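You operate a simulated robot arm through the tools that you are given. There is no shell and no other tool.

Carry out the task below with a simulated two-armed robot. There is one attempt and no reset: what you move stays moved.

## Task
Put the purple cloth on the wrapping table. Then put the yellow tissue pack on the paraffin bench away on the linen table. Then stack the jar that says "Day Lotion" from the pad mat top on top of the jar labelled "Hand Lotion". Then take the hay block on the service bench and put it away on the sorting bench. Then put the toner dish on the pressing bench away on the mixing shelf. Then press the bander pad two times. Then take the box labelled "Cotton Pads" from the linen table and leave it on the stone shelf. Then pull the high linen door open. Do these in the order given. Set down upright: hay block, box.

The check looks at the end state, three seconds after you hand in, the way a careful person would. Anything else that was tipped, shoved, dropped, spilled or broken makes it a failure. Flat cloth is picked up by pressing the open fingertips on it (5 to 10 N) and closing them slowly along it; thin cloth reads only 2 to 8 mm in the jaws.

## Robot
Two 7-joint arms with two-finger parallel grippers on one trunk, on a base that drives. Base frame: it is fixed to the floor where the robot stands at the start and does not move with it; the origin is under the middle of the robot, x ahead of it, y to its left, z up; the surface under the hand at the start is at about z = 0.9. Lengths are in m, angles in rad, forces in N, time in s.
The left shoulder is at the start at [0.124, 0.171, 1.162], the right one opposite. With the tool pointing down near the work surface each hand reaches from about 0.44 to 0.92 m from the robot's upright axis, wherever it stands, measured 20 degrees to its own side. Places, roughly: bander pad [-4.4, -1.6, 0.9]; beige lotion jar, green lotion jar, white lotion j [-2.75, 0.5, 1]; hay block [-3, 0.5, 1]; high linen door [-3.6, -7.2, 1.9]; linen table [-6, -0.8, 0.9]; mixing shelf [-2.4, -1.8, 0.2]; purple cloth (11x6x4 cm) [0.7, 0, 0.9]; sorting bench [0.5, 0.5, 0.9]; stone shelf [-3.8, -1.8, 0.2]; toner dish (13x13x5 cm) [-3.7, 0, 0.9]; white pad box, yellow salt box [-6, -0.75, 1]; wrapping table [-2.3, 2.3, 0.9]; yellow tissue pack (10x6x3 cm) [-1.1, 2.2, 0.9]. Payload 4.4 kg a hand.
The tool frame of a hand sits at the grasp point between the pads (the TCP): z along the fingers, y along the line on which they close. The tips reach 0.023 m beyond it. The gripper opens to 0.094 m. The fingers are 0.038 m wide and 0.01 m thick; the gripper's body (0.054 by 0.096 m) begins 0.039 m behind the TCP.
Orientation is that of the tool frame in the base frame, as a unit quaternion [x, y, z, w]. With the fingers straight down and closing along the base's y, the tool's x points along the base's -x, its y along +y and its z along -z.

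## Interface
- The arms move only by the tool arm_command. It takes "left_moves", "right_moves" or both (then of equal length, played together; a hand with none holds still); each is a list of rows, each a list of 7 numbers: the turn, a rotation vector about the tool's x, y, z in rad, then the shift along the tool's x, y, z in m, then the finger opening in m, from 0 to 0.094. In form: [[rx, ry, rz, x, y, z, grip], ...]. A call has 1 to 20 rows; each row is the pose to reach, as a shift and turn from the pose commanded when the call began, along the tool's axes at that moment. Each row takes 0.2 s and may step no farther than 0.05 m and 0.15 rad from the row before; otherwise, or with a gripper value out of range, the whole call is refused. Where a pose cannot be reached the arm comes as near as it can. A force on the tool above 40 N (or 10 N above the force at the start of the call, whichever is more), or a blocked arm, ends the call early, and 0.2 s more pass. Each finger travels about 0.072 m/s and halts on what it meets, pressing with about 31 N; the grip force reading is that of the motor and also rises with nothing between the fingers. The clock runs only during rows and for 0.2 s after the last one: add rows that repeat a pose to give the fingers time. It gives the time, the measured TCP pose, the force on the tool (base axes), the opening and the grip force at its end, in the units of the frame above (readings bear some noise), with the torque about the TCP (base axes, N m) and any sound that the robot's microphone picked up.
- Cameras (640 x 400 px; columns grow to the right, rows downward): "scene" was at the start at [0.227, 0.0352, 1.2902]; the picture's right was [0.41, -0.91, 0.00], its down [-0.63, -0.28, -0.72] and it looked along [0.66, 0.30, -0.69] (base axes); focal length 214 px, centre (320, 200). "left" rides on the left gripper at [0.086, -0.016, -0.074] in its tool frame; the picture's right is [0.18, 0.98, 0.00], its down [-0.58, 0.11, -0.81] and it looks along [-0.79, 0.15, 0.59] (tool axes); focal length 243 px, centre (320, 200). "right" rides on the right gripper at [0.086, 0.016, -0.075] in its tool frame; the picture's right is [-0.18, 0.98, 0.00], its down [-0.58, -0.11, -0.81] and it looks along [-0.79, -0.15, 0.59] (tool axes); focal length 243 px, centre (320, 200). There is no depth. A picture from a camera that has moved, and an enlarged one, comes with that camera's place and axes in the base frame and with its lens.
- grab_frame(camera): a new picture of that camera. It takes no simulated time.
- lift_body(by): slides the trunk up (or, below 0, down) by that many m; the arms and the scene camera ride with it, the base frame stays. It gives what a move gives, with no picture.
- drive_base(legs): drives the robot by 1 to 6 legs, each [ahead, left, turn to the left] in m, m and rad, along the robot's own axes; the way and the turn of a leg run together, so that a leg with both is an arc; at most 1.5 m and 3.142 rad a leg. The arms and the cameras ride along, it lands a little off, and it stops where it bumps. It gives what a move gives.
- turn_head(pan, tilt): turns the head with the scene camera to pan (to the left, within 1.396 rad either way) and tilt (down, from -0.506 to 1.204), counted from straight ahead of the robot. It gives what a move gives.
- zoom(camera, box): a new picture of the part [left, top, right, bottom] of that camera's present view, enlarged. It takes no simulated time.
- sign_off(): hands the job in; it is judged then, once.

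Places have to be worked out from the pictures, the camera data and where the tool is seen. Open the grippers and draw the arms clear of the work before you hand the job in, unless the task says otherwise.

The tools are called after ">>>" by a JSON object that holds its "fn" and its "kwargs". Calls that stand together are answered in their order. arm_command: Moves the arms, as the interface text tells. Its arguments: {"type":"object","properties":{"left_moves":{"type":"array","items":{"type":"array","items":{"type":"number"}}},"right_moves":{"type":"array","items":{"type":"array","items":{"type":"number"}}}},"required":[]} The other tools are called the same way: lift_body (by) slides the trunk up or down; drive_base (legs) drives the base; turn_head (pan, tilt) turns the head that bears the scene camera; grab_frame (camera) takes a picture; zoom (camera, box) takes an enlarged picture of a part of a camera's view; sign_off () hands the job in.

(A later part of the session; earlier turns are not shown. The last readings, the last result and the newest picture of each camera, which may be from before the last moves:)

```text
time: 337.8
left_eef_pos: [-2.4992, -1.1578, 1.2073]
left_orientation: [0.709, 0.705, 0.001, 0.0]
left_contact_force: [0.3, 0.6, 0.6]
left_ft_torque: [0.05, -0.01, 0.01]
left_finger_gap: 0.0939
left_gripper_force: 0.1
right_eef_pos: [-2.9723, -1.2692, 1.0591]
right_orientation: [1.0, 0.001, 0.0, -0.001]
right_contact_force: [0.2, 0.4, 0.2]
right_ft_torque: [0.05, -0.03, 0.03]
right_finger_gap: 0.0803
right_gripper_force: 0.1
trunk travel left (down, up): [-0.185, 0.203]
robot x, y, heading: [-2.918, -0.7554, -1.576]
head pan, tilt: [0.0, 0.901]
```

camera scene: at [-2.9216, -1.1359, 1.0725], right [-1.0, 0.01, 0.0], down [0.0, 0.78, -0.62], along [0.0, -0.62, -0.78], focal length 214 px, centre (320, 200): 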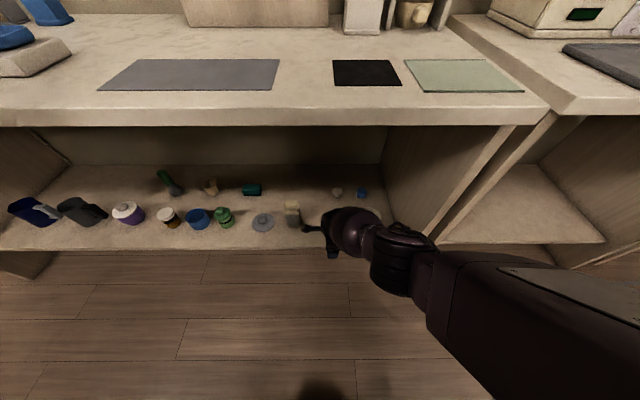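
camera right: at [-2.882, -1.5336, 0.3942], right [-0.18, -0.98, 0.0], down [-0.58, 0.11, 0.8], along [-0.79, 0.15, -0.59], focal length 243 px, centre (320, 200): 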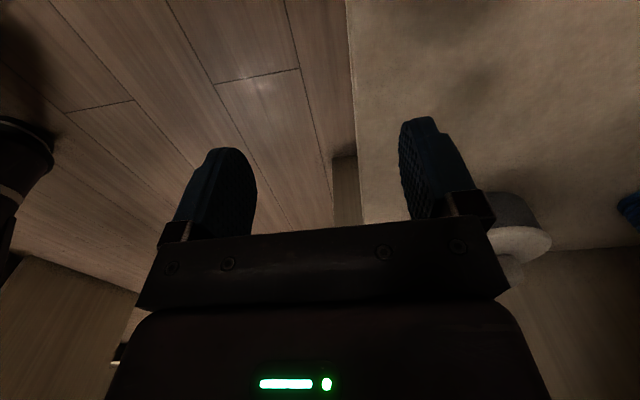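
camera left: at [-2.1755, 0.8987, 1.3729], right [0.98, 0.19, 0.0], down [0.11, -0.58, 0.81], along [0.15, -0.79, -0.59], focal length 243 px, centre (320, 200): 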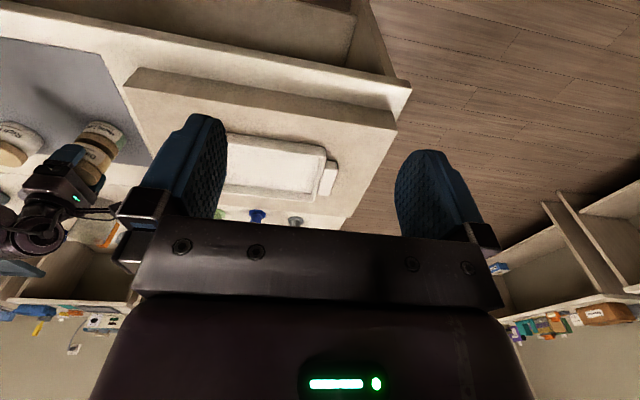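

I raise the right hand a bit, then slide west and turn around to face the dish.

>>> {"fn": "arm_command", "kwargs": {"right_moves": [[0, 0, 0, 0, 0, -0.045, 0.08], [0, 0, 0, 0, 0, -0.09, 0.08], [0, 0, 0, 0, 0, -0.09, 0.08]]}}

>>> {"fn": "drive_base", "kwargs": {"legs": [[0, -0.77, 0], [0, 0, 1.57], [0, 0, 1.57]]}}

>>> {"fn": "turn_head", "kwargs": {"pan": 0.0, "tilt": 0.7}}

>>> {"fn": "grab_frame", "kwargs": {"camera": "scene"}}

```text
time: 338.6
left_eef_pos: [-2.499, -1.1562, 1.208]
left_orientation: [0.708, 0.706, 0.001, 0.001]
left_contact_force: [0.0, 0.4, 0.6]
left_ft_torque: [0.01, 0.01, -0.02]
left_finger_gap: 0.094
left_gripper_force: 0.1
right_eef_pos: [-2.9738, -1.2694, 1.1502]
right_orientation: [1.0, 0.001, 0.001, -0.001]
right_contact_force: [0.4, 0.0, 0.6]
right_ft_torque: [-0.02, 0.02, -0.02]
right_finger_gap: 0.0801
right_gripper_force: 0.0
trunk travel left (down, up): [-0.185, 0.203]
robot x, y, heading: [-2.9176, -0.755, -1.574]
head pan, tilt: [0.0, 0.901]
```

```text
time: 353.3
left_eef_pos: [-4.1128, -0.3741, 1.2076]
left_orientation: [0.716, -0.698, -0.001, 0.001]
left_contact_force: [-1.4, -0.1, 0.0]
left_ft_torque: [-0.03, 0.0, 0.01]
left_finger_gap: 0.0939
left_gripper_force: 0.1
right_eef_pos: [-3.64, -0.2459, 1.1506]
right_orientation: [-0.017, 1.0, 0.0, 0.0]
right_contact_force: [0.6, -0.8, 0.4]
right_ft_torque: [0.03, 0.01, 0.02]
right_finger_gap: 0.08
right_gripper_force: 0.1
trunk travel left (down, up): [-0.185, 0.203]
robot x, y, heading: [-3.6811, -0.7593, 1.591]
head pan, tilt: [0.0, 0.901]
```

```text
time: 354.1
left_eef_pos: [-4.1117, -0.3745, 1.2083]
left_orientation: [0.717, -0.697, -0.001, 0.0]
left_contact_force: [0.1, 0.9, -0.2]
left_ft_torque: [0.02, 0.01, 0.0]
left_finger_gap: 0.0939
left_gripper_force: 0.0
right_eef_pos: [-3.64, -0.2478, 1.1505]
right_orientation: [-0.017, 1.0, 0.0, 0.0]
right_contact_force: [0.1, -0.4, -0.5]
right_ft_torque: [0.03, -0.03, 0.0]
right_finger_gap: 0.08
right_gripper_force: 0.0
trunk travel left (down, up): [-0.185, 0.203]
robot x, y, heading: [-3.6805, -0.7603, 1.596]
head pan, tilt: [0.0, 0.7]
```

```text
taken
camera scene: at [-3.6871, -0.5308, 1.3065], right [1.0, 0.03, 0.0], down [0.02, -0.64, -0.76], along [-0.02, 0.76, -0.64], focal length 214 px, centre (320, 200)
```

scene: 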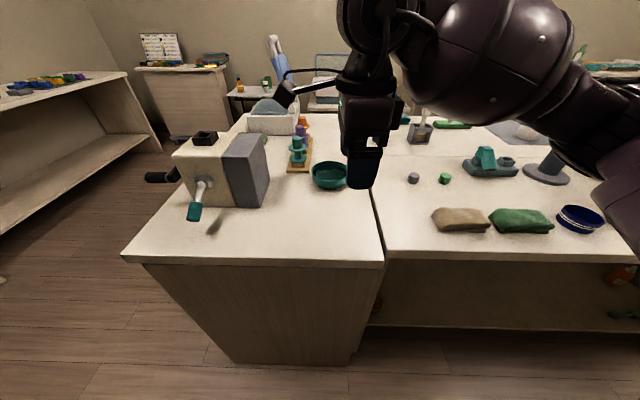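

I drive a little closer and to the left so the dish sits in the right hand's comfortable zone, then zoom in on it.

>>> {"fn": "drive_base", "kwargs": {"legs": [[0.08, 0.09, -0.024]]}}

>>> {"fn": "zoom", "kwargs": {"camera": "scene", "box": [290, 140, 410, 215]}}

>>> {"fn": "grab_frame", "kwargs": {"camera": "right"}}

```text
time: 355.5
left_eef_pos: [-4.1949, -0.2857, 1.208]
left_orientation: [0.708, -0.706, 0.0, -0.001]
left_contact_force: [-0.1, 0.2, -0.2]
left_ft_torque: [-0.03, -0.02, 0.02]
left_finger_gap: 0.094
left_gripper_force: 0.0
right_eef_pos: [-3.7179, -0.1689, 1.1495]
right_orientation: [-0.006, 1.0, 0.001, 0.001]
right_contact_force: [-0.5, 0.5, 0.4]
right_ft_torque: [0.0, 0.02, 0.0]
right_finger_gap: 0.08
right_gripper_force: 0.0
trunk travel left (down, up): [-0.185, 0.203]
robot x, y, heading: [-3.7699, -0.6811, 1.571]
head pan, tilt: [0.0, 0.7]
```

```text
5.33 times, centred on (350, 178) of scene
camera zoom: at [-3.7725, -0.4516, 1.3065], right [1.0, 0.0, 0.0], down [0.0, -0.64, -0.76], along [0.0, 0.76, -0.64], focal length 1144 px, centre (160, 320)
```

zoom: 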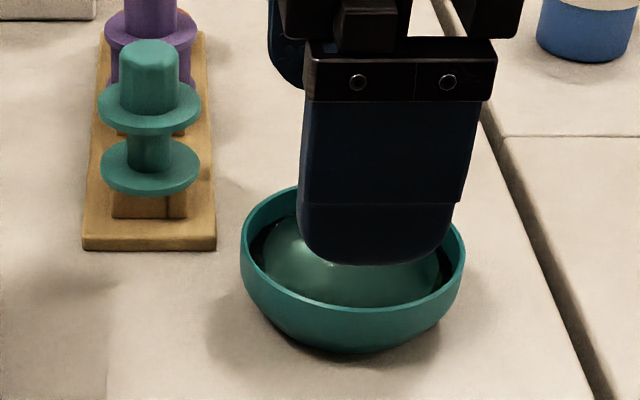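

```text
taken
camera right: at [-3.8041, -0.1539, 1.2237], right [0.17, 0.98, 0.0], down [0.58, -0.1, 0.81], along [0.79, -0.14, -0.59], focal length 243 px, centre (320, 200)
```

right: 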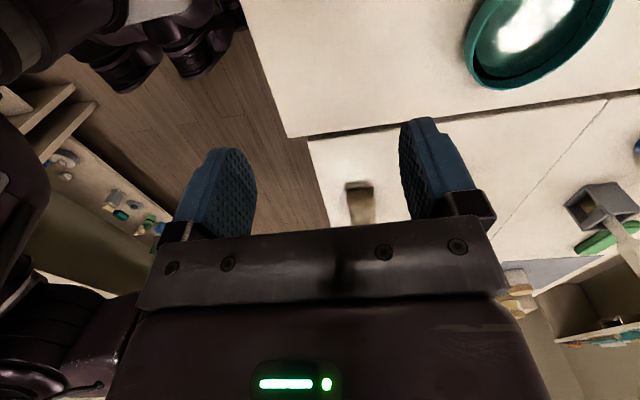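

The bowl: centre ≈(−3.6715, 0.0365), rim radius ≈0.0585, rim z≈0.95, upper wall leaning about 12°. I'll pinch the near rim with the tool pitched ~12° to match the wall, one finger inside. First I hover above.

>>> {"fn": "arm_command", "kwargs": {"right_moves": [[-0.05, 0, 0, -0.012, 0.038, 0, 0.05], [-0.1, 0, 0, -0.024, 0.076, 0, 0.05], [-0.15, 0, 0, -0.036, 0.114, 0.01, 0.05], [-0.21, 0, 0, -0.0464, 0.151, 0.03, 0.05], [-0.21, 0, 0, -0.0464, 0.151, 0.07, 0.05], [-0.21, 0, 0, -0.0464, 0.151, 0.11, 0.05], [-0.21, 0, 0, -0.0464, 0.151, 0.135, 0.05], [-0.21, 0, 0, -0.0464, 0.151, 0.135, 0.05]]}}

>>> {"fn": "zoom", "kwargs": {"camera": "scene", "box": [290, 140, 410, 215]}}

>>> {"fn": "grab_frame", "kwargs": {"camera": "right"}}

```text
time: 357.3
left_eef_pos: [-4.1927, -0.2864, 1.2088]
left_orientation: [-0.707, 0.707, 0.001, -0.001]
left_contact_force: [-0.5, 0.4, -0.5]
left_ft_torque: [-0.03, 0.01, 0.04]
left_finger_gap: 0.0938
left_gripper_force: 0.0
right_eef_pos: [-3.6717, -0.0172, 1.0159]
right_orientation: [-0.006, 0.994, 0.105, -0.002]
right_contact_force: [0.3, 0.9, 0.9]
right_ft_torque: [0.01, -0.02, -0.03]
right_finger_gap: 0.0501
right_gripper_force: 0.0
trunk travel left (down, up): [-0.185, 0.203]
robot x, y, heading: [-3.7713, -0.6801, 1.572]
head pan, tilt: [0.0, 0.7]
```

```text
5.33 times, centred on (350, 178) of scene
camera zoom: at [-3.7721, -0.4522, 1.3066], right [1.0, 0.0, 0.0], down [0.0, -0.64, -0.77], along [0.0, 0.77, -0.64], focal length 1144 px, centre (160, 320)
```

zoom: 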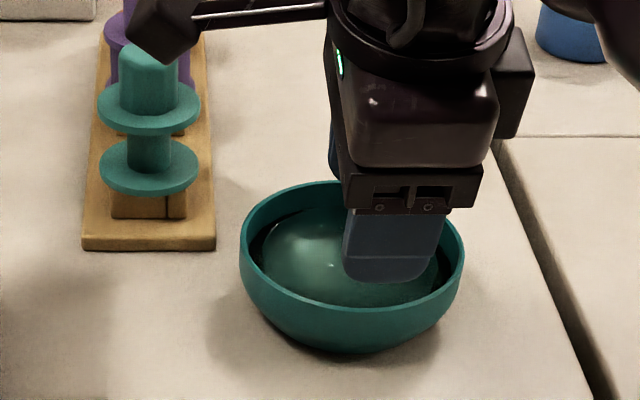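

```text
taken
camera right: at [-3.7574, -0.0179, 1.0907], right [0.17, 0.96, 0.21], down [0.59, -0.27, 0.76], along [0.79, -0.01, -0.61], focal length 243 px, centre (320, 200)
```

right: 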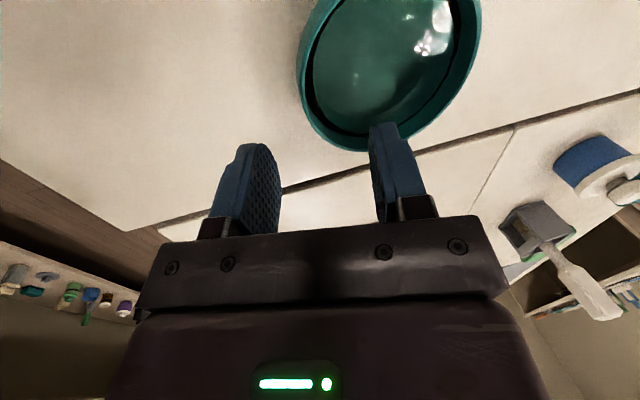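

>>> {"fn": "zoom", "kwargs": {"camera": "right", "box": [270, 0, 510, 170]}}

```text
2.35 times, centred on (390, 85) of right
camera zoom: at [-3.7574, -0.0179, 1.0907], right [0.17, 0.96, 0.21], down [0.59, -0.27, 0.76], along [0.79, -0.01, -0.61], focal length 571 px, centre (155, 471)
```

zoom: 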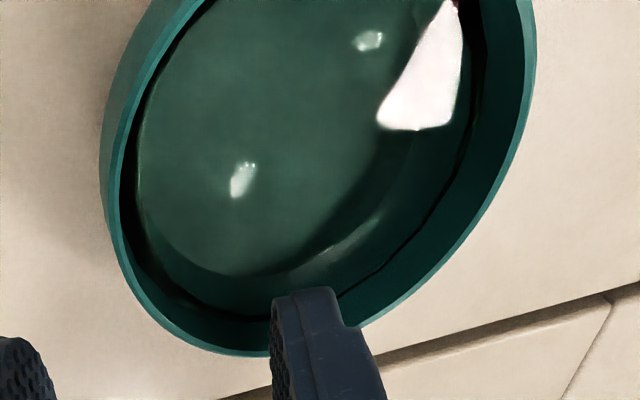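

The near rim is at y≈−0.016, z≈0.945, wall ~4–5 mm thick, liquid about 1 cm below the rim. I descend most of the way and look.

>>> {"fn": "arm_command", "kwargs": {"right_moves": [[0, 0, 0, 0.001, -0.003, 0.02, 0.05], [0, 0, 0, 0.002, -0.006, 0.04, 0.05], [0, 0, 0, 0.003, -0.0085, 0.055, 0.05], [0, 0, 0, 0.003, -0.0085, 0.055, 0.05]]}}

>>> {"fn": "grab_frame", "kwargs": {"camera": "right"}}

>>> {"fn": "zoom", "kwargs": {"camera": "scene", "box": [310, 150, 400, 210]}}

```text
time: 358.3
left_eef_pos: [-4.193, -0.2875, 1.2072]
left_orientation: [0.708, -0.707, -0.002, 0.0]
left_contact_force: [0.6, -0.3, -0.2]
left_ft_torque: [-0.01, -0.02, -0.02]
left_finger_gap: 0.0941
left_gripper_force: 0.0
right_eef_pos: [-3.6765, -0.0156, 0.9602]
right_orientation: [-0.005, 0.994, 0.105, 0.0]
right_contact_force: [-0.3, 0.3, 0.2]
right_ft_torque: [0.0, 0.01, -0.03]
right_finger_gap: 0.0498
right_gripper_force: 0.0
trunk travel left (down, up): [-0.185, 0.203]
robot x, y, heading: [-3.7683, -0.6807, 1.57]
head pan, tilt: [0.0, 0.7]
```

```text
taken
camera right: at [-3.7609, -0.0159, 1.0357], right [0.17, 0.96, 0.21], down [0.58, -0.27, 0.77], along [0.79, -0.01, -0.61], focal length 243 px, centre (320, 200)
```

right: 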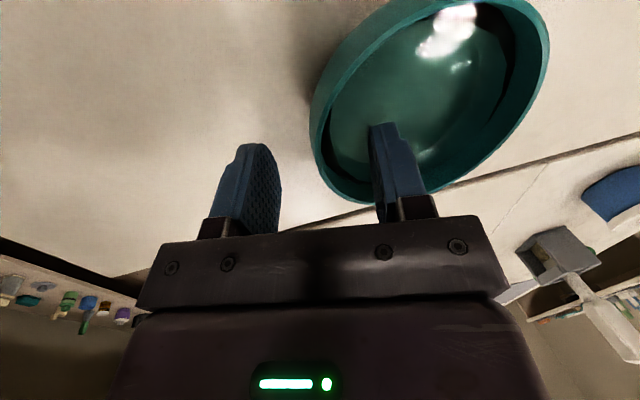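

```text
6.67 times, centred on (355, 180) of scene
camera zoom: at [-3.7721, -0.4521, 1.3066], right [1.0, 0.0, 0.0], down [0.0, -0.64, -0.77], along [0.0, 0.77, -0.64], focal length 1430 px, centre (87, 333)
```

zoom: 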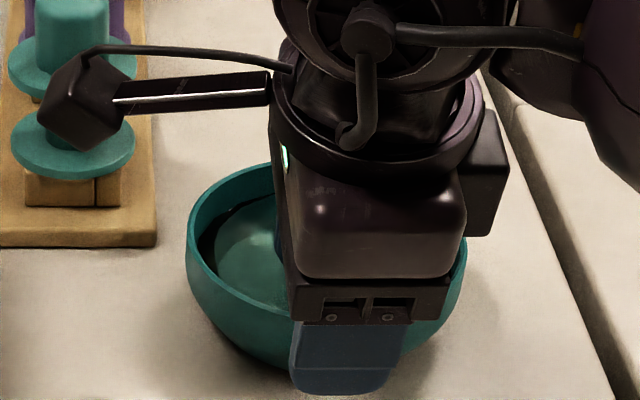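

>>> {"fn": "zoom", "kwargs": {"camera": "right", "box": [280, 90, 440, 220]}}

```text
3.08 times, centred on (360, 155) of right
camera zoom: at [-3.7609, -0.0159, 1.0357], right [0.17, 0.96, 0.21], down [0.58, -0.27, 0.77], along [0.79, -0.01, -0.61], focal length 746 px, centre (197, 338)
```

zoom: 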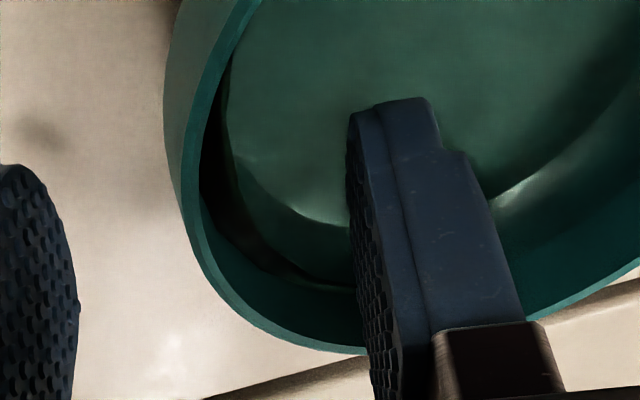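

The tool axis meets the rim wall almost exactly. I advance 17 mm along the tool axis and then close slowly.

>>> {"fn": "arm_command", "kwargs": {"right_moves": [[0, 0, 0, 0, 0, 0.006, 0.05], [0, 0, 0, 0, 0, 0.012, 0.05], [0, 0, 0, 0, 0, 0.017, 0.05], [0, 0, 0, 0, 0, 0.017, 0.04], [0, 0, 0, 0, 0, 0.017, 0.03], [0, 0, 0, 0, 0, 0.017, 0.022], [0, 0, 0, 0, 0, 0.017, 0.016], [0, 0, 0, 0, 0, 0.017, 0.012], [0, 0, 0, 0, 0, 0.017, 0.012]]}}

>>> {"fn": "zoom", "kwargs": {"camera": "right", "box": [240, 50, 480, 220]}}

>>> {"fn": "zoom", "kwargs": {"camera": "scene", "box": [310, 150, 400, 210]}}

```text
time: 360.3
left_eef_pos: [-4.1934, -0.2862, 1.2094]
left_orientation: [0.708, -0.706, -0.001, 0.001]
left_contact_force: [0.1, -0.3, 0.4]
left_ft_torque: [0.01, -0.03, 0.0]
left_finger_gap: 0.0942
left_gripper_force: 0.1
right_eef_pos: [-3.6765, -0.0101, 0.9432]
right_orientation: [-0.005, 0.994, 0.105, -0.001]
right_contact_force: [0.7, 0.8, 2.7]
right_ft_torque: [0.17, 0.25, -0.07]
right_finger_gap: 0.0176
right_gripper_force: 31.1
trunk travel left (down, up): [-0.185, 0.203]
robot x, y, heading: [-3.772, -0.6792, 1.571]
head pan, tilt: [0.0, 0.7]
```

```text
2.35 times, centred on (360, 135) of right
camera zoom: at [-3.761, -0.0115, 1.0194], right [0.17, 0.96, 0.21], down [0.59, -0.27, 0.76], along [0.79, -0.01, -0.61], focal length 571 px, centre (226, 353)
```

zoom: 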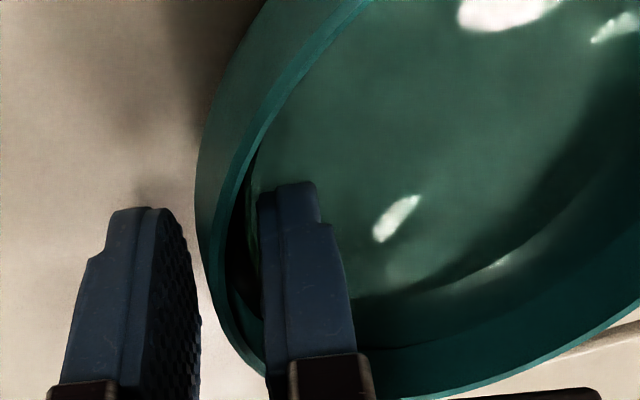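

```text
6.67 times, centred on (355, 180) of scene
camera zoom: at [-3.7719, -0.4521, 1.3066], right [1.0, 0.0, 0.0], down [0.0, -0.64, -0.77], along [0.0, 0.77, -0.64], focal length 1430 px, centre (87, 333)
```

zoom: 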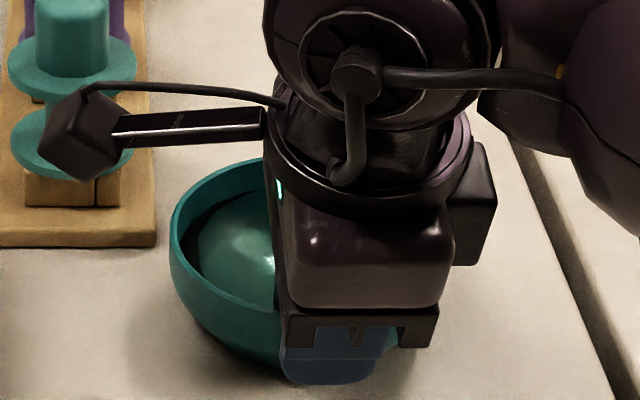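

The fingers pinch the wall at 17.6 mm. I test with a tiny 6 mm lift and check whether the bowl stays level in the grip.

>>> {"fn": "arm_command", "kwargs": {"right_moves": [[0, 0, 0, 0, 0.0004, -0.002, 0.005], [0, 0, 0, 0, 0.0008, -0.004, 0.005], [0, 0, 0, 0, 0.0013, -0.006, 0.005], [0, 0, 0, 0, 0.0013, -0.006, 0.005]]}}

>>> {"fn": "zoom", "kwargs": {"camera": "right", "box": [240, 50, 480, 220]}}

>>> {"fn": "zoom", "kwargs": {"camera": "scene", "box": [310, 150, 400, 210]}}

```text
time: 361.3
left_eef_pos: [-4.1943, -0.285, 1.2092]
left_orientation: [0.708, -0.706, -0.001, 0.001]
left_contact_force: [0.0, 0.4, -0.3]
left_ft_torque: [0.01, 0.05, 0.01]
left_finger_gap: 0.0941
left_gripper_force: 0.1
right_eef_pos: [-3.6762, -0.0104, 0.949]
right_orientation: [-0.005, 0.994, 0.105, -0.002]
right_contact_force: [-0.2, 0.8, -2.8]
right_ft_torque: [-0.18, 0.01, -0.01]
right_finger_gap: 0.0173
right_gripper_force: 31.0
trunk travel left (down, up): [-0.185, 0.203]
robot x, y, heading: [-3.7722, -0.6815, 1.575]
head pan, tilt: [0.0, 0.7]
```

```text
2.35 times, centred on (360, 135) of right
camera zoom: at [-3.7612, -0.0119, 1.0241], right [0.17, 0.96, 0.2], down [0.58, -0.27, 0.77], along [0.79, -0.01, -0.61], focal length 571 px, centre (226, 353)
```

zoom: 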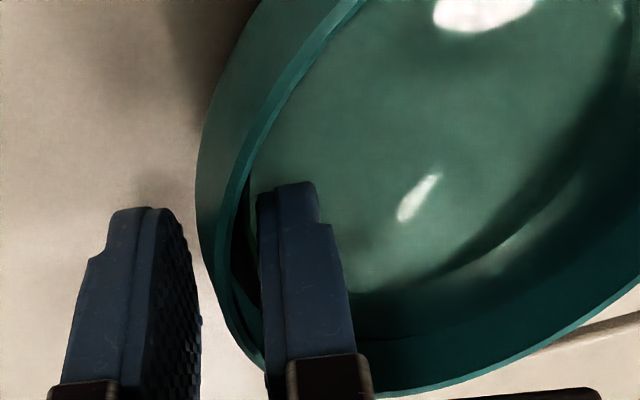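

```text
6.67 times, centred on (355, 180) of scene
camera zoom: at [-3.772, -0.4517, 1.3064], right [1.0, 0.0, 0.0], down [0.0, -0.64, -0.76], along [0.0, 0.76, -0.64], focal length 1430 px, centre (87, 333)
```

zoom: 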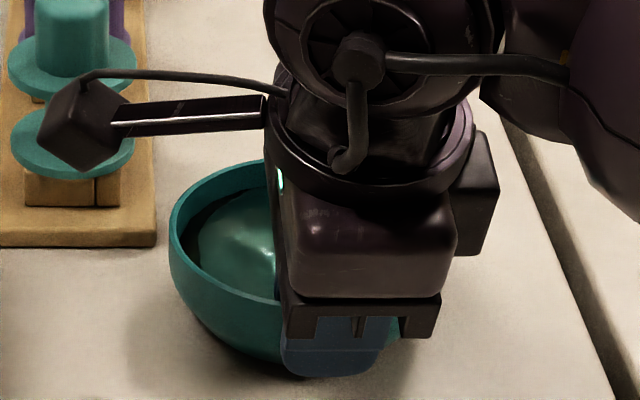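

The reading (−2.8 N, −0.18 N·m) matches the whole bowl (~0.29 kg) hanging from the rim with little tilt. I lift another 25 mm slowly and re-check.

>>> {"fn": "arm_command", "kwargs": {"right_moves": [[0, 0, 0, 0, 0.001, -0.005, 0.005], [0, 0, 0, 0, 0.002, -0.01, 0.005], [0, 0, 0, 0, 0.003, -0.015, 0.005], [0, 0, 0, 0, 0.004, -0.02, 0.005], [0, 0, 0, 0, 0.005, -0.025, 0.005], [0, 0, 0, 0, 0.005, -0.025, 0.005]]}}

>>> {"fn": "zoom", "kwargs": {"camera": "right", "box": [240, 50, 480, 220]}}

>>> {"fn": "zoom", "kwargs": {"camera": "scene", "box": [310, 150, 400, 210]}}

>>> {"fn": "grab_frame", "kwargs": {"camera": "left"}}

```text
time: 362.7
left_eef_pos: [-4.1935, -0.2847, 1.2092]
left_orientation: [0.708, -0.706, 0.0, 0.001]
left_contact_force: [0.3, 0.4, 0.5]
left_ft_torque: [-0.01, 0.02, -0.01]
left_finger_gap: 0.0942
left_gripper_force: 0.1
right_eef_pos: [-3.6781, -0.0105, 0.975]
right_orientation: [-0.005, 0.995, 0.104, -0.002]
right_contact_force: [0.2, 0.7, -4.0]
right_ft_torque: [-0.21, 0.01, -0.05]
right_finger_gap: 0.0169
right_gripper_force: 31.0
trunk travel left (down, up): [-0.185, 0.203]
robot x, y, heading: [-3.7708, -0.6771, 1.572]
head pan, tilt: [0.0, 0.7]
```

```text
2.35 times, centred on (360, 135) of right
camera zoom: at [-3.7622, -0.0114, 1.0499], right [0.17, 0.96, 0.2], down [0.59, -0.27, 0.77], along [0.79, -0.01, -0.61], focal length 571 px, centre (226, 353)
```

zoom: 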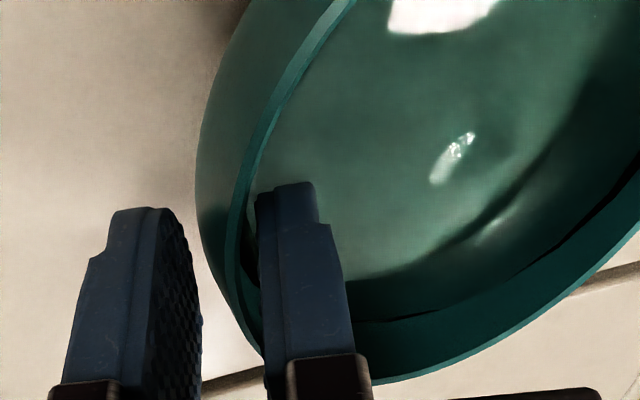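

```text
6.67 times, centred on (355, 180) of scene
camera zoom: at [-3.772, -0.4516, 1.3064], right [1.0, 0.0, 0.0], down [0.0, -0.64, -0.76], along [0.0, 0.76, -0.64], focal length 1430 px, centre (87, 333)
```

zoom: 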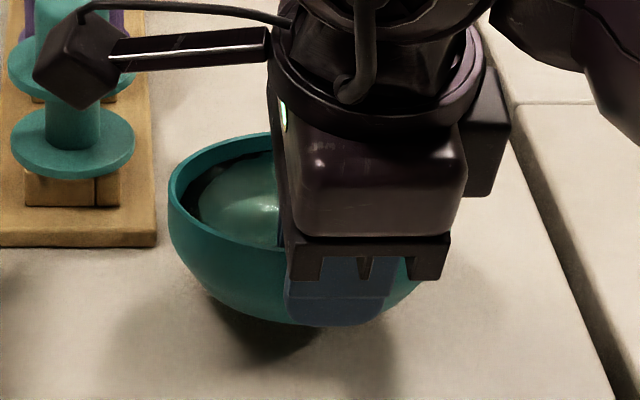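

```text
taken
camera left: at [-4.1769, -0.3726, 1.2829], right [-0.98, -0.19, 0.0], down [-0.11, 0.58, 0.81], along [-0.15, 0.79, -0.59], focal length 243 px, centre (320, 200)
```

left: 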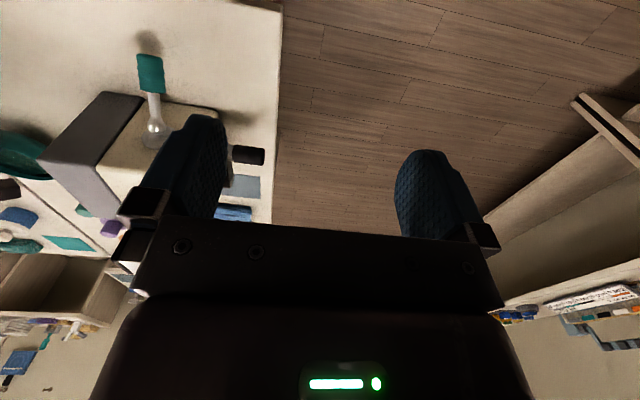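

Bowl held nearly level with about 1 cm of freeboard all round. I lift 2 cm more, pitch the hand 0.05 rad to raise the far side a touch, and check again.

>>> {"fn": "arm_command", "kwargs": {"right_moves": [[-0.01, 0, 0, 0, 0.001, -0.005, 0.005], [-0.02, 0, 0, 0, 0.002, -0.01, 0.005], [-0.03, 0, 0, 0, 0.003, -0.015, 0.005], [-0.04, 0, 0, 0, 0.004, -0.02, 0.005], [-0.05, 0, 0, 0, 0.004, -0.02, 0.005], [-0.05, 0, 0, 0, 0.004, -0.02, 0.005], [-0.05, 0, 0, 0, 0.004, -0.02, 0.005]]}}

>>> {"fn": "grab_frame", "kwargs": {"camera": "right"}}

>>> {"fn": "zoom", "kwargs": {"camera": "scene", "box": [310, 130, 400, 190]}}

```text
time: 364.3
left_eef_pos: [-4.1935, -0.2857, 1.208]
left_orientation: [0.708, -0.706, -0.001, 0.0]
left_contact_force: [-0.1, -0.1, 0.0]
left_ft_torque: [0.03, -0.01, 0.02]
left_finger_gap: 0.0938
left_gripper_force: 0.0
right_eef_pos: [-3.6755, -0.0115, 0.9947]
right_orientation: [-0.005, 0.992, 0.13, -0.001]
right_contact_force: [0.0, -0.7, -3.3]
right_ft_torque: [-0.19, -0.02, 0.02]
right_finger_gap: 0.017
right_gripper_force: 30.6
trunk travel left (down, up): [-0.185, 0.203]
robot x, y, heading: [-3.7695, -0.6824, 1.573]
head pan, tilt: [0.0, 0.7]
```

```text
taken
camera right: at [-3.7611, -0.0165, 1.0701], right [0.17, 0.95, 0.25], down [0.59, -0.31, 0.75], along [0.79, 0.02, -0.61], focal length 243 px, centre (320, 200)
```

right: 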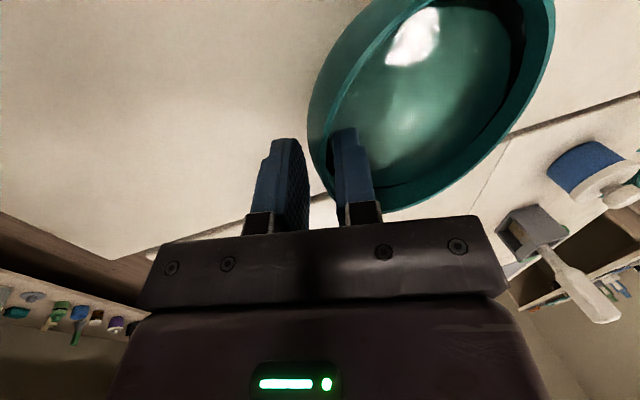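

```text
6.67 times, centred on (355, 160) of scene
camera zoom: at [-3.772, -0.4516, 1.3064], right [1.0, 0.0, 0.0], down [0.0, -0.64, -0.76], along [0.0, 0.76, -0.64], focal length 1430 px, centre (87, 467)
```

zoom: 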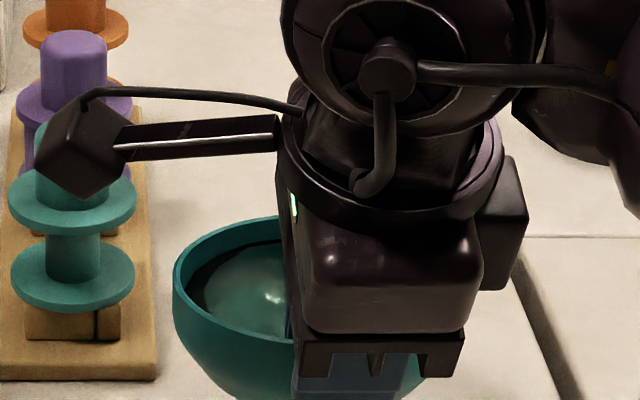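

>>> {"fn": "zoom", "kwargs": {"camera": "right", "box": [290, 0, 570, 215]}}

```text
1.86 times, centred on (430, 108) of right
camera zoom: at [-3.7611, -0.0165, 1.0701], right [0.17, 0.95, 0.25], down [0.59, -0.31, 0.75], along [0.79, 0.02, -0.61], focal length 451 px, centre (115, 372)
```

zoom: 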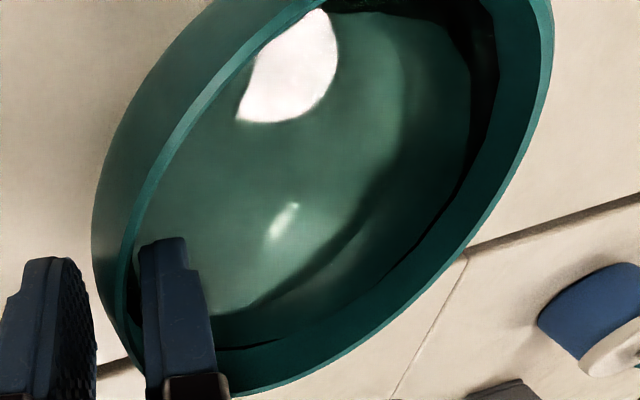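

Compared with the on-table view the bowl is ~3° far-side-down, so I pitch another 0.04 rad, then back away from the bench slowly.

>>> {"fn": "arm_command", "kwargs": {"right_moves": [[-0.01, 0, 0, 0, 0.0, -0.005, 0.005], [-0.02, 0, 0, 0, 0.001, -0.01, 0.005], [-0.03, 0, 0, 0, 0.002, -0.015, 0.005], [-0.04, 0, 0, 0, 0.003, -0.02, 0.005], [-0.04, 0, 0, 0, 0.004, -0.025, 0.005], [-0.04, 0, 0, 0, 0.004, -0.025, 0.005]]}}

>>> {"fn": "drive_base", "kwargs": {"legs": [[-0.15, 0, 0], [-0.1, 0, 0]]}}

>>> {"fn": "grab_frame", "kwargs": {"camera": "scene"}}

>>> {"fn": "zoom", "kwargs": {"camera": "scene", "box": [310, 110, 400, 170]}}

>>> {"fn": "grab_frame", "kwargs": {"camera": "right"}}

```text
time: 365.7
left_eef_pos: [-4.1928, -0.2855, 1.2081]
left_orientation: [0.707, -0.707, 0.0, 0.001]
left_contact_force: [0.5, 0.3, 0.6]
left_ft_torque: [0.02, -0.01, -0.01]
left_finger_gap: 0.0941
left_gripper_force: 0.1
right_eef_pos: [-3.6757, -0.0129, 1.0207]
right_orientation: [-0.006, 0.989, 0.15, -0.001]
right_contact_force: [0.3, 0.2, -4.3]
right_ft_torque: [-0.17, 0.02, 0.01]
right_finger_gap: 0.0167
right_gripper_force: 30.5
trunk travel left (down, up): [-0.185, 0.203]
robot x, y, heading: [-3.7716, -0.6805, 1.57]
head pan, tilt: [0.0, 0.7]
```

```text
time: 367.8
left_eef_pos: [-4.1916, -0.536, 1.2091]
left_orientation: [0.708, -0.707, -0.001, 0.001]
left_contact_force: [0.0, 0.2, 0.5]
left_ft_torque: [0.02, 0.0, 0.04]
left_finger_gap: 0.0936
left_gripper_force: 0.1
right_eef_pos: [-3.6752, -0.2657, 1.02]
right_orientation: [-0.004, 0.989, 0.149, -0.002]
right_contact_force: [-0.7, -1.1, -2.9]
right_ft_torque: [-0.18, 0.02, -0.01]
right_finger_gap: 0.0169
right_gripper_force: 30.8
trunk travel left (down, up): [-0.185, 0.203]
robot x, y, heading: [-3.7698, -0.9324, 1.57]
head pan, tilt: [0.0, 0.7]
```

```text
taken
camera scene: at [-3.7712, -0.7029, 1.3064], right [1.0, 0.0, 0.0], down [0.0, -0.64, -0.77], along [0.0, 0.77, -0.64], focal length 214 px, centre (320, 200)
```

scene: 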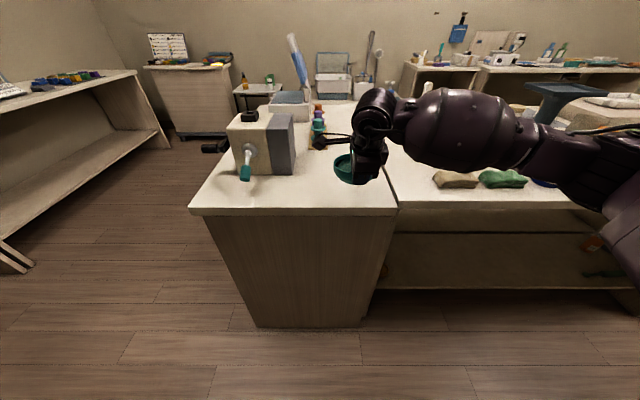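

```text
6.67 times, centred on (355, 140) of scene
camera zoom: at [-3.7712, -0.7029, 1.3064], right [1.0, 0.0, 0.0], down [0.0, -0.64, -0.77], along [0.0, 0.77, -0.64], focal length 1430 px, centre (87, 600)
```

zoom: 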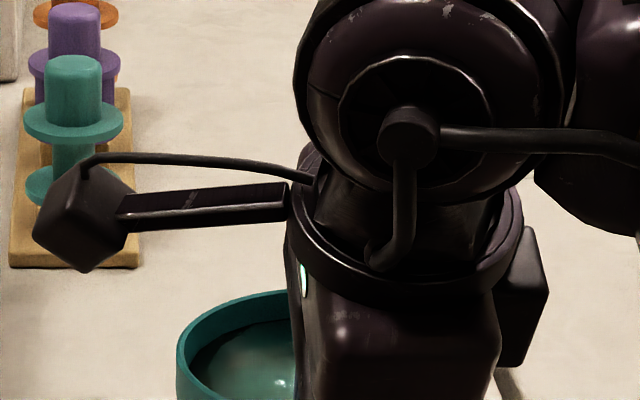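

```text
taken
camera right: at [-3.7595, -0.2725, 1.0955], right [0.18, 0.94, 0.29], down [0.59, -0.34, 0.74], along [0.79, 0.04, -0.61], focal length 243 px, centre (320, 200)
```

right: 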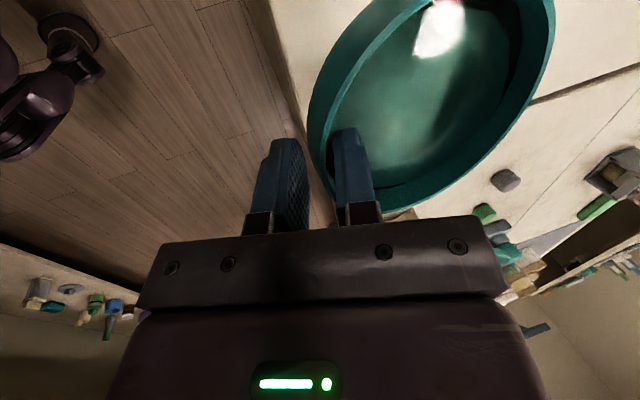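

The drive back kept it steady. I retract the arm in slow level steps to reduce the swing radius before turning.

>>> {"fn": "arm_command", "kwargs": {"right_moves": [[0, 0, 0, 0, -0.019, -0.006, 0.005], [0, 0, 0, 0, -0.038, -0.012, 0.005], [0, 0, 0, 0, -0.057, -0.018, 0.005], [0, 0, 0, 0, -0.076, -0.0235, 0.005], [0, 0, 0, 0, -0.0956, -0.0294, 0.005], [0, 0, 0, 0, -0.0956, -0.0294, 0.005]]}}

```text
time: 369.2
left_eef_pos: [-4.1926, -0.5341, 1.2085]
left_orientation: [0.708, -0.706, -0.001, 0.001]
left_contact_force: [0.4, -0.4, -0.4]
left_ft_torque: [0.01, 0.01, 0.03]
left_finger_gap: 0.0943
left_gripper_force: 0.0
right_eef_pos: [-3.6726, -0.364, 1.0196]
right_orientation: [-0.004, 0.989, 0.15, -0.002]
right_contact_force: [-0.5, 0.1, -3.2]
right_ft_torque: [-0.18, -0.01, 0.02]
right_finger_gap: 0.0169
right_gripper_force: 31.5
trunk travel left (down, up): [-0.185, 0.203]
robot x, y, heading: [-3.7704, -0.9355, 1.576]
head pan, tilt: [0.0, 0.7]
```

Smooth. I retract another 10 cm.

>>> {"fn": "arm_command", "kwargs": {"right_moves": [[0, 0, 0, 0, -0.019, -0.006, 0.005], [0, 0, 0, 0, -0.038, -0.012, 0.005], [0, 0, 0, 0, -0.057, -0.018, 0.005], [0, 0, 0, 0, -0.076, -0.0235, 0.005], [0, 0, 0, 0, -0.0956, -0.0294, 0.005], [0, 0, 0, 0, -0.0956, -0.0294, 0.005]]}}

>>> {"fn": "grab_frame", "kwargs": {"camera": "right"}}

```text
time: 370.6
left_eef_pos: [-4.192, -0.5341, 1.2091]
left_orientation: [0.708, -0.707, 0.0, 0.0]
left_contact_force: [0.1, -0.6, -0.4]
left_ft_torque: [0.02, -0.04, 0.01]
left_finger_gap: 0.094
left_gripper_force: 0.1
right_eef_pos: [-3.6722, -0.4655, 1.0213]
right_orientation: [-0.004, 0.989, 0.15, -0.001]
right_contact_force: [-0.2, 0.2, -3.1]
right_ft_torque: [-0.22, 0.0, 0.01]
right_finger_gap: 0.0169
right_gripper_force: 31.0
trunk travel left (down, up): [-0.185, 0.203]
robot x, y, heading: [-3.7684, -0.9335, 1.573]
head pan, tilt: [0.0, 0.7]
```

```text
taken
camera right: at [-3.7578, -0.4727, 1.0965], right [0.18, 0.94, 0.29], down [0.58, -0.34, 0.74], along [0.79, 0.04, -0.61], focal length 243 px, centre (320, 200)
```

right: 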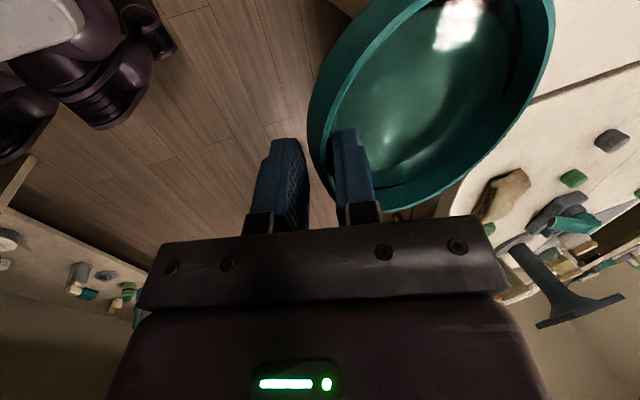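

The bowl is level and close in. I ease forward a little for clearance, then turn around in two stages.

>>> {"fn": "drive_base", "kwargs": {"legs": [[0.07, 0, 0], [0, 0, -1.57]]}}

>>> {"fn": "grab_frame", "kwargs": {"camera": "right"}}

>>> {"fn": "grab_frame", "kwargs": {"camera": "scene"}}

```text
time: 375.5
left_eef_pos: [-3.3726, -0.441, 1.2086]
left_orientation: [0.002, 1.0, 0.001, -0.001]
left_contact_force: [-0.8, 0.5, 0.4]
left_ft_torque: [0.01, 0.03, 0.0]
left_finger_gap: 0.0937
left_gripper_force: 0.0
right_eef_pos: [-3.3039, -0.9623, 1.0212]
right_orientation: [0.698, 0.7, 0.107, 0.105]
right_contact_force: [-0.8, -0.3, -4.4]
right_ft_torque: [0.01, 0.2, -0.01]
right_finger_gap: 0.0165
right_gripper_force: 31.2
trunk travel left (down, up): [-0.185, 0.203]
robot x, y, heading: [-3.7722, -0.8632, -0.003]
head pan, tilt: [0.0, 0.7]
```

```text
taken
camera right: at [-3.3094, -0.8755, 1.0966], right [0.94, -0.18, 0.29], down [-0.34, -0.58, 0.74], along [0.04, -0.79, -0.61], focal length 243 px, centre (320, 200)
```

right: 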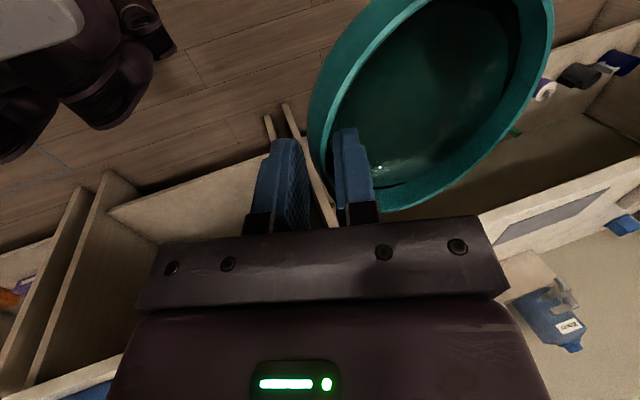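

```text
taken
camera scene: at [-3.5429, -0.8615, 1.3065], right [0.0, -1.0, 0.0], down [-0.64, 0.0, -0.76], along [0.76, 0.0, -0.64], focal length 214 px, centre (320, 200)
```

scene: 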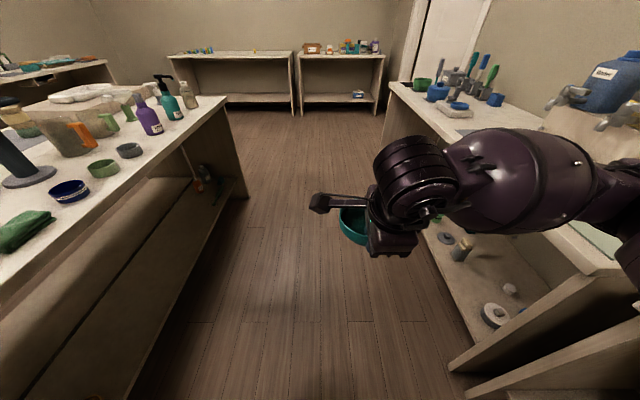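

Holding well. I drive east 0.88 m and slightly north, then turn to face the mixing shelf.

>>> {"fn": "drive_base", "kwargs": {"legs": [[0.88, 0.1, 0], [0, 0, -1.57]]}}

>>> {"fn": "grab_frame", "kwargs": {"camera": "right"}}

>>> {"fn": "grab_frame", "kwargs": {"camera": "scene"}}

```text
time: 384.0
left_eef_pos: [-2.4879, -1.1786, 1.2092]
left_orientation: [0.717, 0.697, 0.001, 0.001]
left_contact_force: [0.0, 0.2, 0.7]
left_ft_torque: [0.01, -0.01, -0.01]
left_finger_gap: 0.094
left_gripper_force: 0.1
right_eef_pos: [-3.009, -1.2334, 1.0207]
right_orientation: [0.989, -0.011, -0.001, 0.15]
right_contact_force: [-0.8, -0.7, -3.5]
right_ft_torque: [0.23, -0.01, -0.01]
right_finger_gap: 0.017
right_gripper_force: 31.1
trunk travel left (down, up): [-0.185, 0.203]
robot x, y, heading: [-2.9026, -0.7676, -1.597]
head pan, tilt: [0.0, 0.7]
```

```text
taken
camera right: at [-2.9215, -1.2283, 1.0966], right [-0.2, -0.93, 0.29], down [-0.57, 0.35, 0.74], along [-0.79, -0.02, -0.61], focal length 243 px, centre (320, 200)
```

right: 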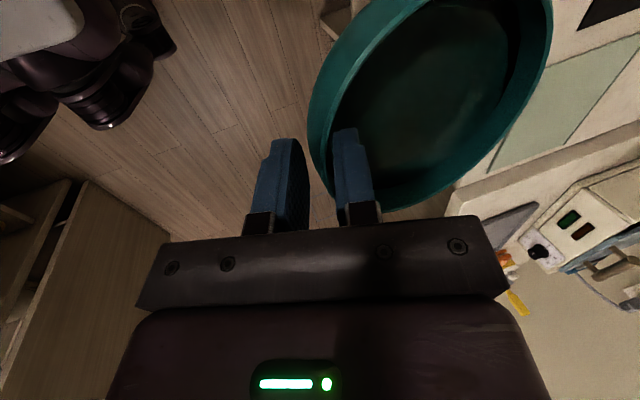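

```text
taken
camera scene: at [-2.9054, -0.9959, 1.3065], right [-1.0, 0.03, 0.0], down [0.02, 0.64, -0.76], along [-0.02, -0.76, -0.64], focal length 214 px, centre (320, 200)
```

scene: 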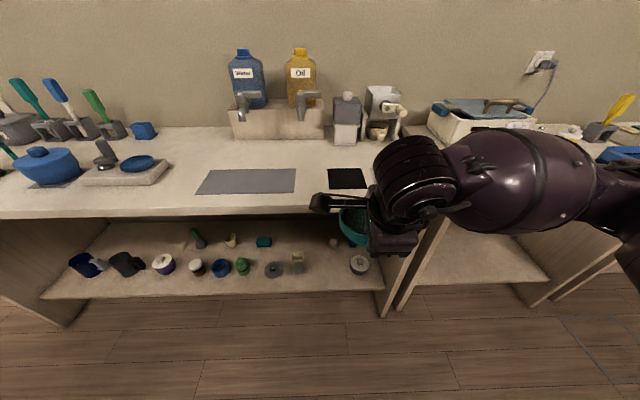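

In place in front of the shelf with the bowl 7 cm clear of the bench edge. I fine-tune heading and x, then lower the arm straight down in a smooth profile.

>>> {"fn": "drive_base", "kwargs": {"legs": [[0, 0.025, 0.026]]}}

>>> {"fn": "arm_command", "kwargs": {"right_moves": [[0, 0, 0, 0, -0.003, 0.0096, 0.005], [0, 0, 0, 0, -0.0083, 0.0267, 0.005], [0, 0, 0, 0, -0.0163, 0.0525, 0.005], [0, 0, 0, 0, -0.0243, 0.0783, 0.005], [0, 0, 0, 0, -0.0323, 0.1041, 0.005], [0, 0, 0, 0, -0.0403, 0.1299, 0.005], [0, 0, 0, 0, -0.0483, 0.1557, 0.005], [0, 0, 0, 0, -0.0564, 0.1815, 0.005], [0, 0, 0, 0, -0.0644, 0.2072, 0.005], [0, 0, 0, 0, -0.0724, 0.233, 0.005], [0, 0, 0, 0, -0.0804, 0.2588, 0.005], [0, 0, 0, 0, -0.0884, 0.2846, 0.005], [0, 0, 0, 0, -0.0964, 0.3104, 0.005], [0, 0, 0, 0, -0.1044, 0.3362, 0.005], [0, 0, 0, 0, -0.1124, 0.3619, 0.005], [0, 0, 0, 0, -0.1204, 0.3877, 0.005], [0, 0, 0, 0, -0.1284, 0.4135, 0.005], [0, 0, 0, 0, -0.1364, 0.4393, 0.005], [0, 0, 0, 0, -0.1418, 0.4565, 0.005], [0, 0, 0, 0, -0.1447, 0.466, 0.005]]}}

>>> {"fn": "grab_frame", "kwargs": {"camera": "right"}}

>>> {"fn": "grab_frame", "kwargs": {"camera": "scene"}}

```text
time: 384.9
left_eef_pos: [-2.4504, -1.1679, 1.2075]
left_orientation: [0.709, 0.706, 0.0, 0.0]
left_contact_force: [0.7, -0.5, -0.1]
left_ft_torque: [-0.02, 0.03, 0.01]
left_finger_gap: 0.0939
left_gripper_force: 0.1
right_eef_pos: [-2.9715, -1.2363, 1.0208]
right_orientation: [0.989, 0.003, 0.001, 0.15]
right_contact_force: [0.5, 0.0, -3.9]
right_ft_torque: [0.2, 0.04, 0.02]
right_finger_gap: 0.0167
right_gripper_force: 31.1
trunk travel left (down, up): [-0.185, 0.203]
robot x, y, heading: [-2.8728, -0.7689, -1.581]
head pan, tilt: [0.0, 0.7]
```

```text
time: 389.1
left_eef_pos: [-2.4516, -1.1676, 1.2097]
left_orientation: [0.708, 0.706, 0.0, 0.001]
left_contact_force: [-0.7, -0.4, 1.0]
left_ft_torque: [-0.01, -0.02, -0.01]
left_finger_gap: 0.0938
left_gripper_force: 0.0
right_eef_pos: [-2.9721, -1.2354, 0.5311]
right_orientation: [0.989, 0.003, 0.0, 0.149]
right_contact_force: [0.0, 0.3, -3.7]
right_ft_torque: [0.24, 0.0, -0.01]
right_finger_gap: 0.0169
right_gripper_force: 31.3
trunk travel left (down, up): [-0.185, 0.203]
robot x, y, heading: [-2.8757, -0.7684, -1.574]
head pan, tilt: [0.0, 0.7]
```

```text
taken
camera right: at [-2.8848, -1.2284, 0.6067], right [-0.18, -0.94, 0.29], down [-0.58, 0.34, 0.74], along [-0.79, -0.04, -0.61], focal length 243 px, centre (320, 200)
```

right: 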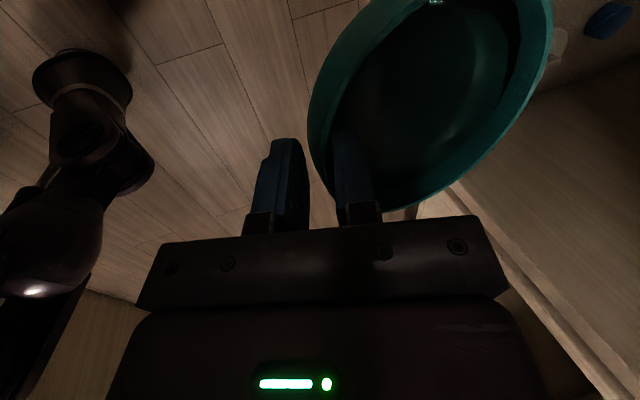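

```text
taken
camera scene: at [-2.8746, -0.9965, 1.3065], right [-1.0, 0.0, 0.0], down [0.0, 0.64, -0.76], along [0.0, -0.76, -0.64], focal length 214 px, centre (320, 200)
```

scene: 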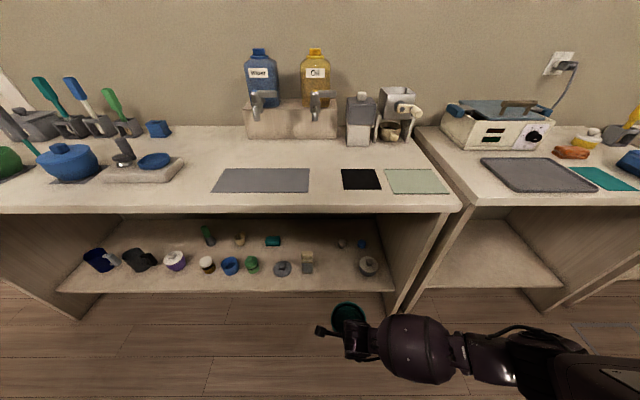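

The arm is steady at z=0.53. I lower the trunk 0.18 m to bring the bowl to just above shelf height and check.

>>> {"fn": "lift_body", "kwargs": {"by": -0.18}}

>>> {"fn": "turn_head", "kwargs": {"pan": 0.0, "tilt": 0.9}}

>>> {"fn": "grab_frame", "kwargs": {"camera": "scene"}}

>>> {"fn": "grab_frame", "kwargs": {"camera": "right"}}

```text
time: 391.1
left_eef_pos: [-2.4519, -1.1672, 1.0274]
left_orientation: [0.708, 0.706, 0.0, 0.001]
left_contact_force: [-0.2, 0.5, 0.0]
left_ft_torque: [-0.01, 0.02, -0.01]
left_finger_gap: 0.0941
left_gripper_force: 0.1
right_eef_pos: [-2.9725, -1.2358, 0.3547]
right_orientation: [0.989, 0.002, 0.0, 0.151]
right_contact_force: [1.1, -0.3, -3.3]
right_ft_torque: [0.25, 0.02, 0.02]
right_finger_gap: 0.0167
right_gripper_force: 30.7
trunk travel left (down, up): [-0.005, 0.383]
robot x, y, heading: [-2.8753, -0.7679, -1.574]
head pan, tilt: [0.0, 0.7]
```

```text
time: 391.8
left_eef_pos: [-2.4535, -1.1664, 1.0299]
left_orientation: [0.708, 0.706, 0.001, 0.0]
left_contact_force: [0.3, -0.8, -0.5]
left_ft_torque: [-0.02, 0.0, 0.01]
left_finger_gap: 0.0939
left_gripper_force: 0.0
right_eef_pos: [-2.9717, -1.2343, 0.3536]
right_orientation: [0.989, 0.003, 0.0, 0.149]
right_contact_force: [-0.7, 0.4, -3.8]
right_ft_torque: [0.18, 0.0, -0.03]
right_finger_gap: 0.0168
right_gripper_force: 31.4
trunk travel left (down, up): [-0.005, 0.383]
robot x, y, heading: [-2.8726, -0.7677, -1.57]
head pan, tilt: [0.0, 0.901]
```

```text
taken
camera scene: at [-2.8752, -1.148, 1.0727], right [-1.0, 0.0, 0.0], down [0.0, 0.78, -0.62], along [0.0, -0.62, -0.78], focal length 214 px, centre (320, 200)
```

scene: 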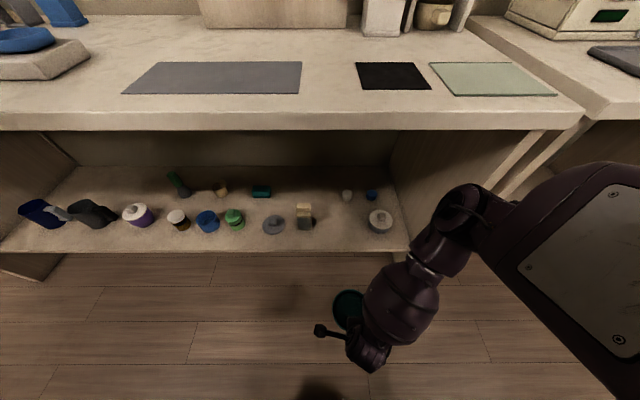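

```text
taken
camera right: at [-2.8844, -1.2285, 0.4286], right [-0.18, -0.94, 0.29], down [-0.58, 0.34, 0.74], along [-0.79, -0.04, -0.61], focal length 243 px, centre (320, 200)
```

right: 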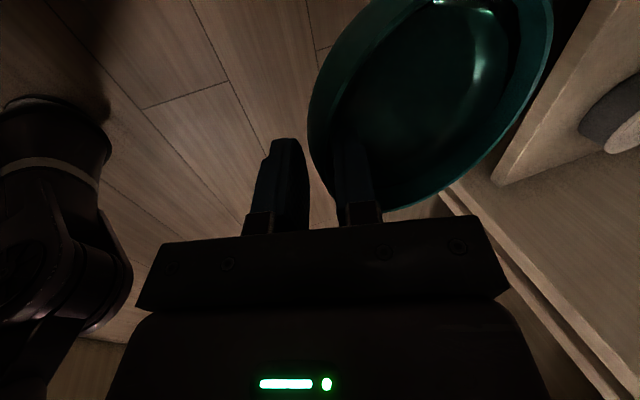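

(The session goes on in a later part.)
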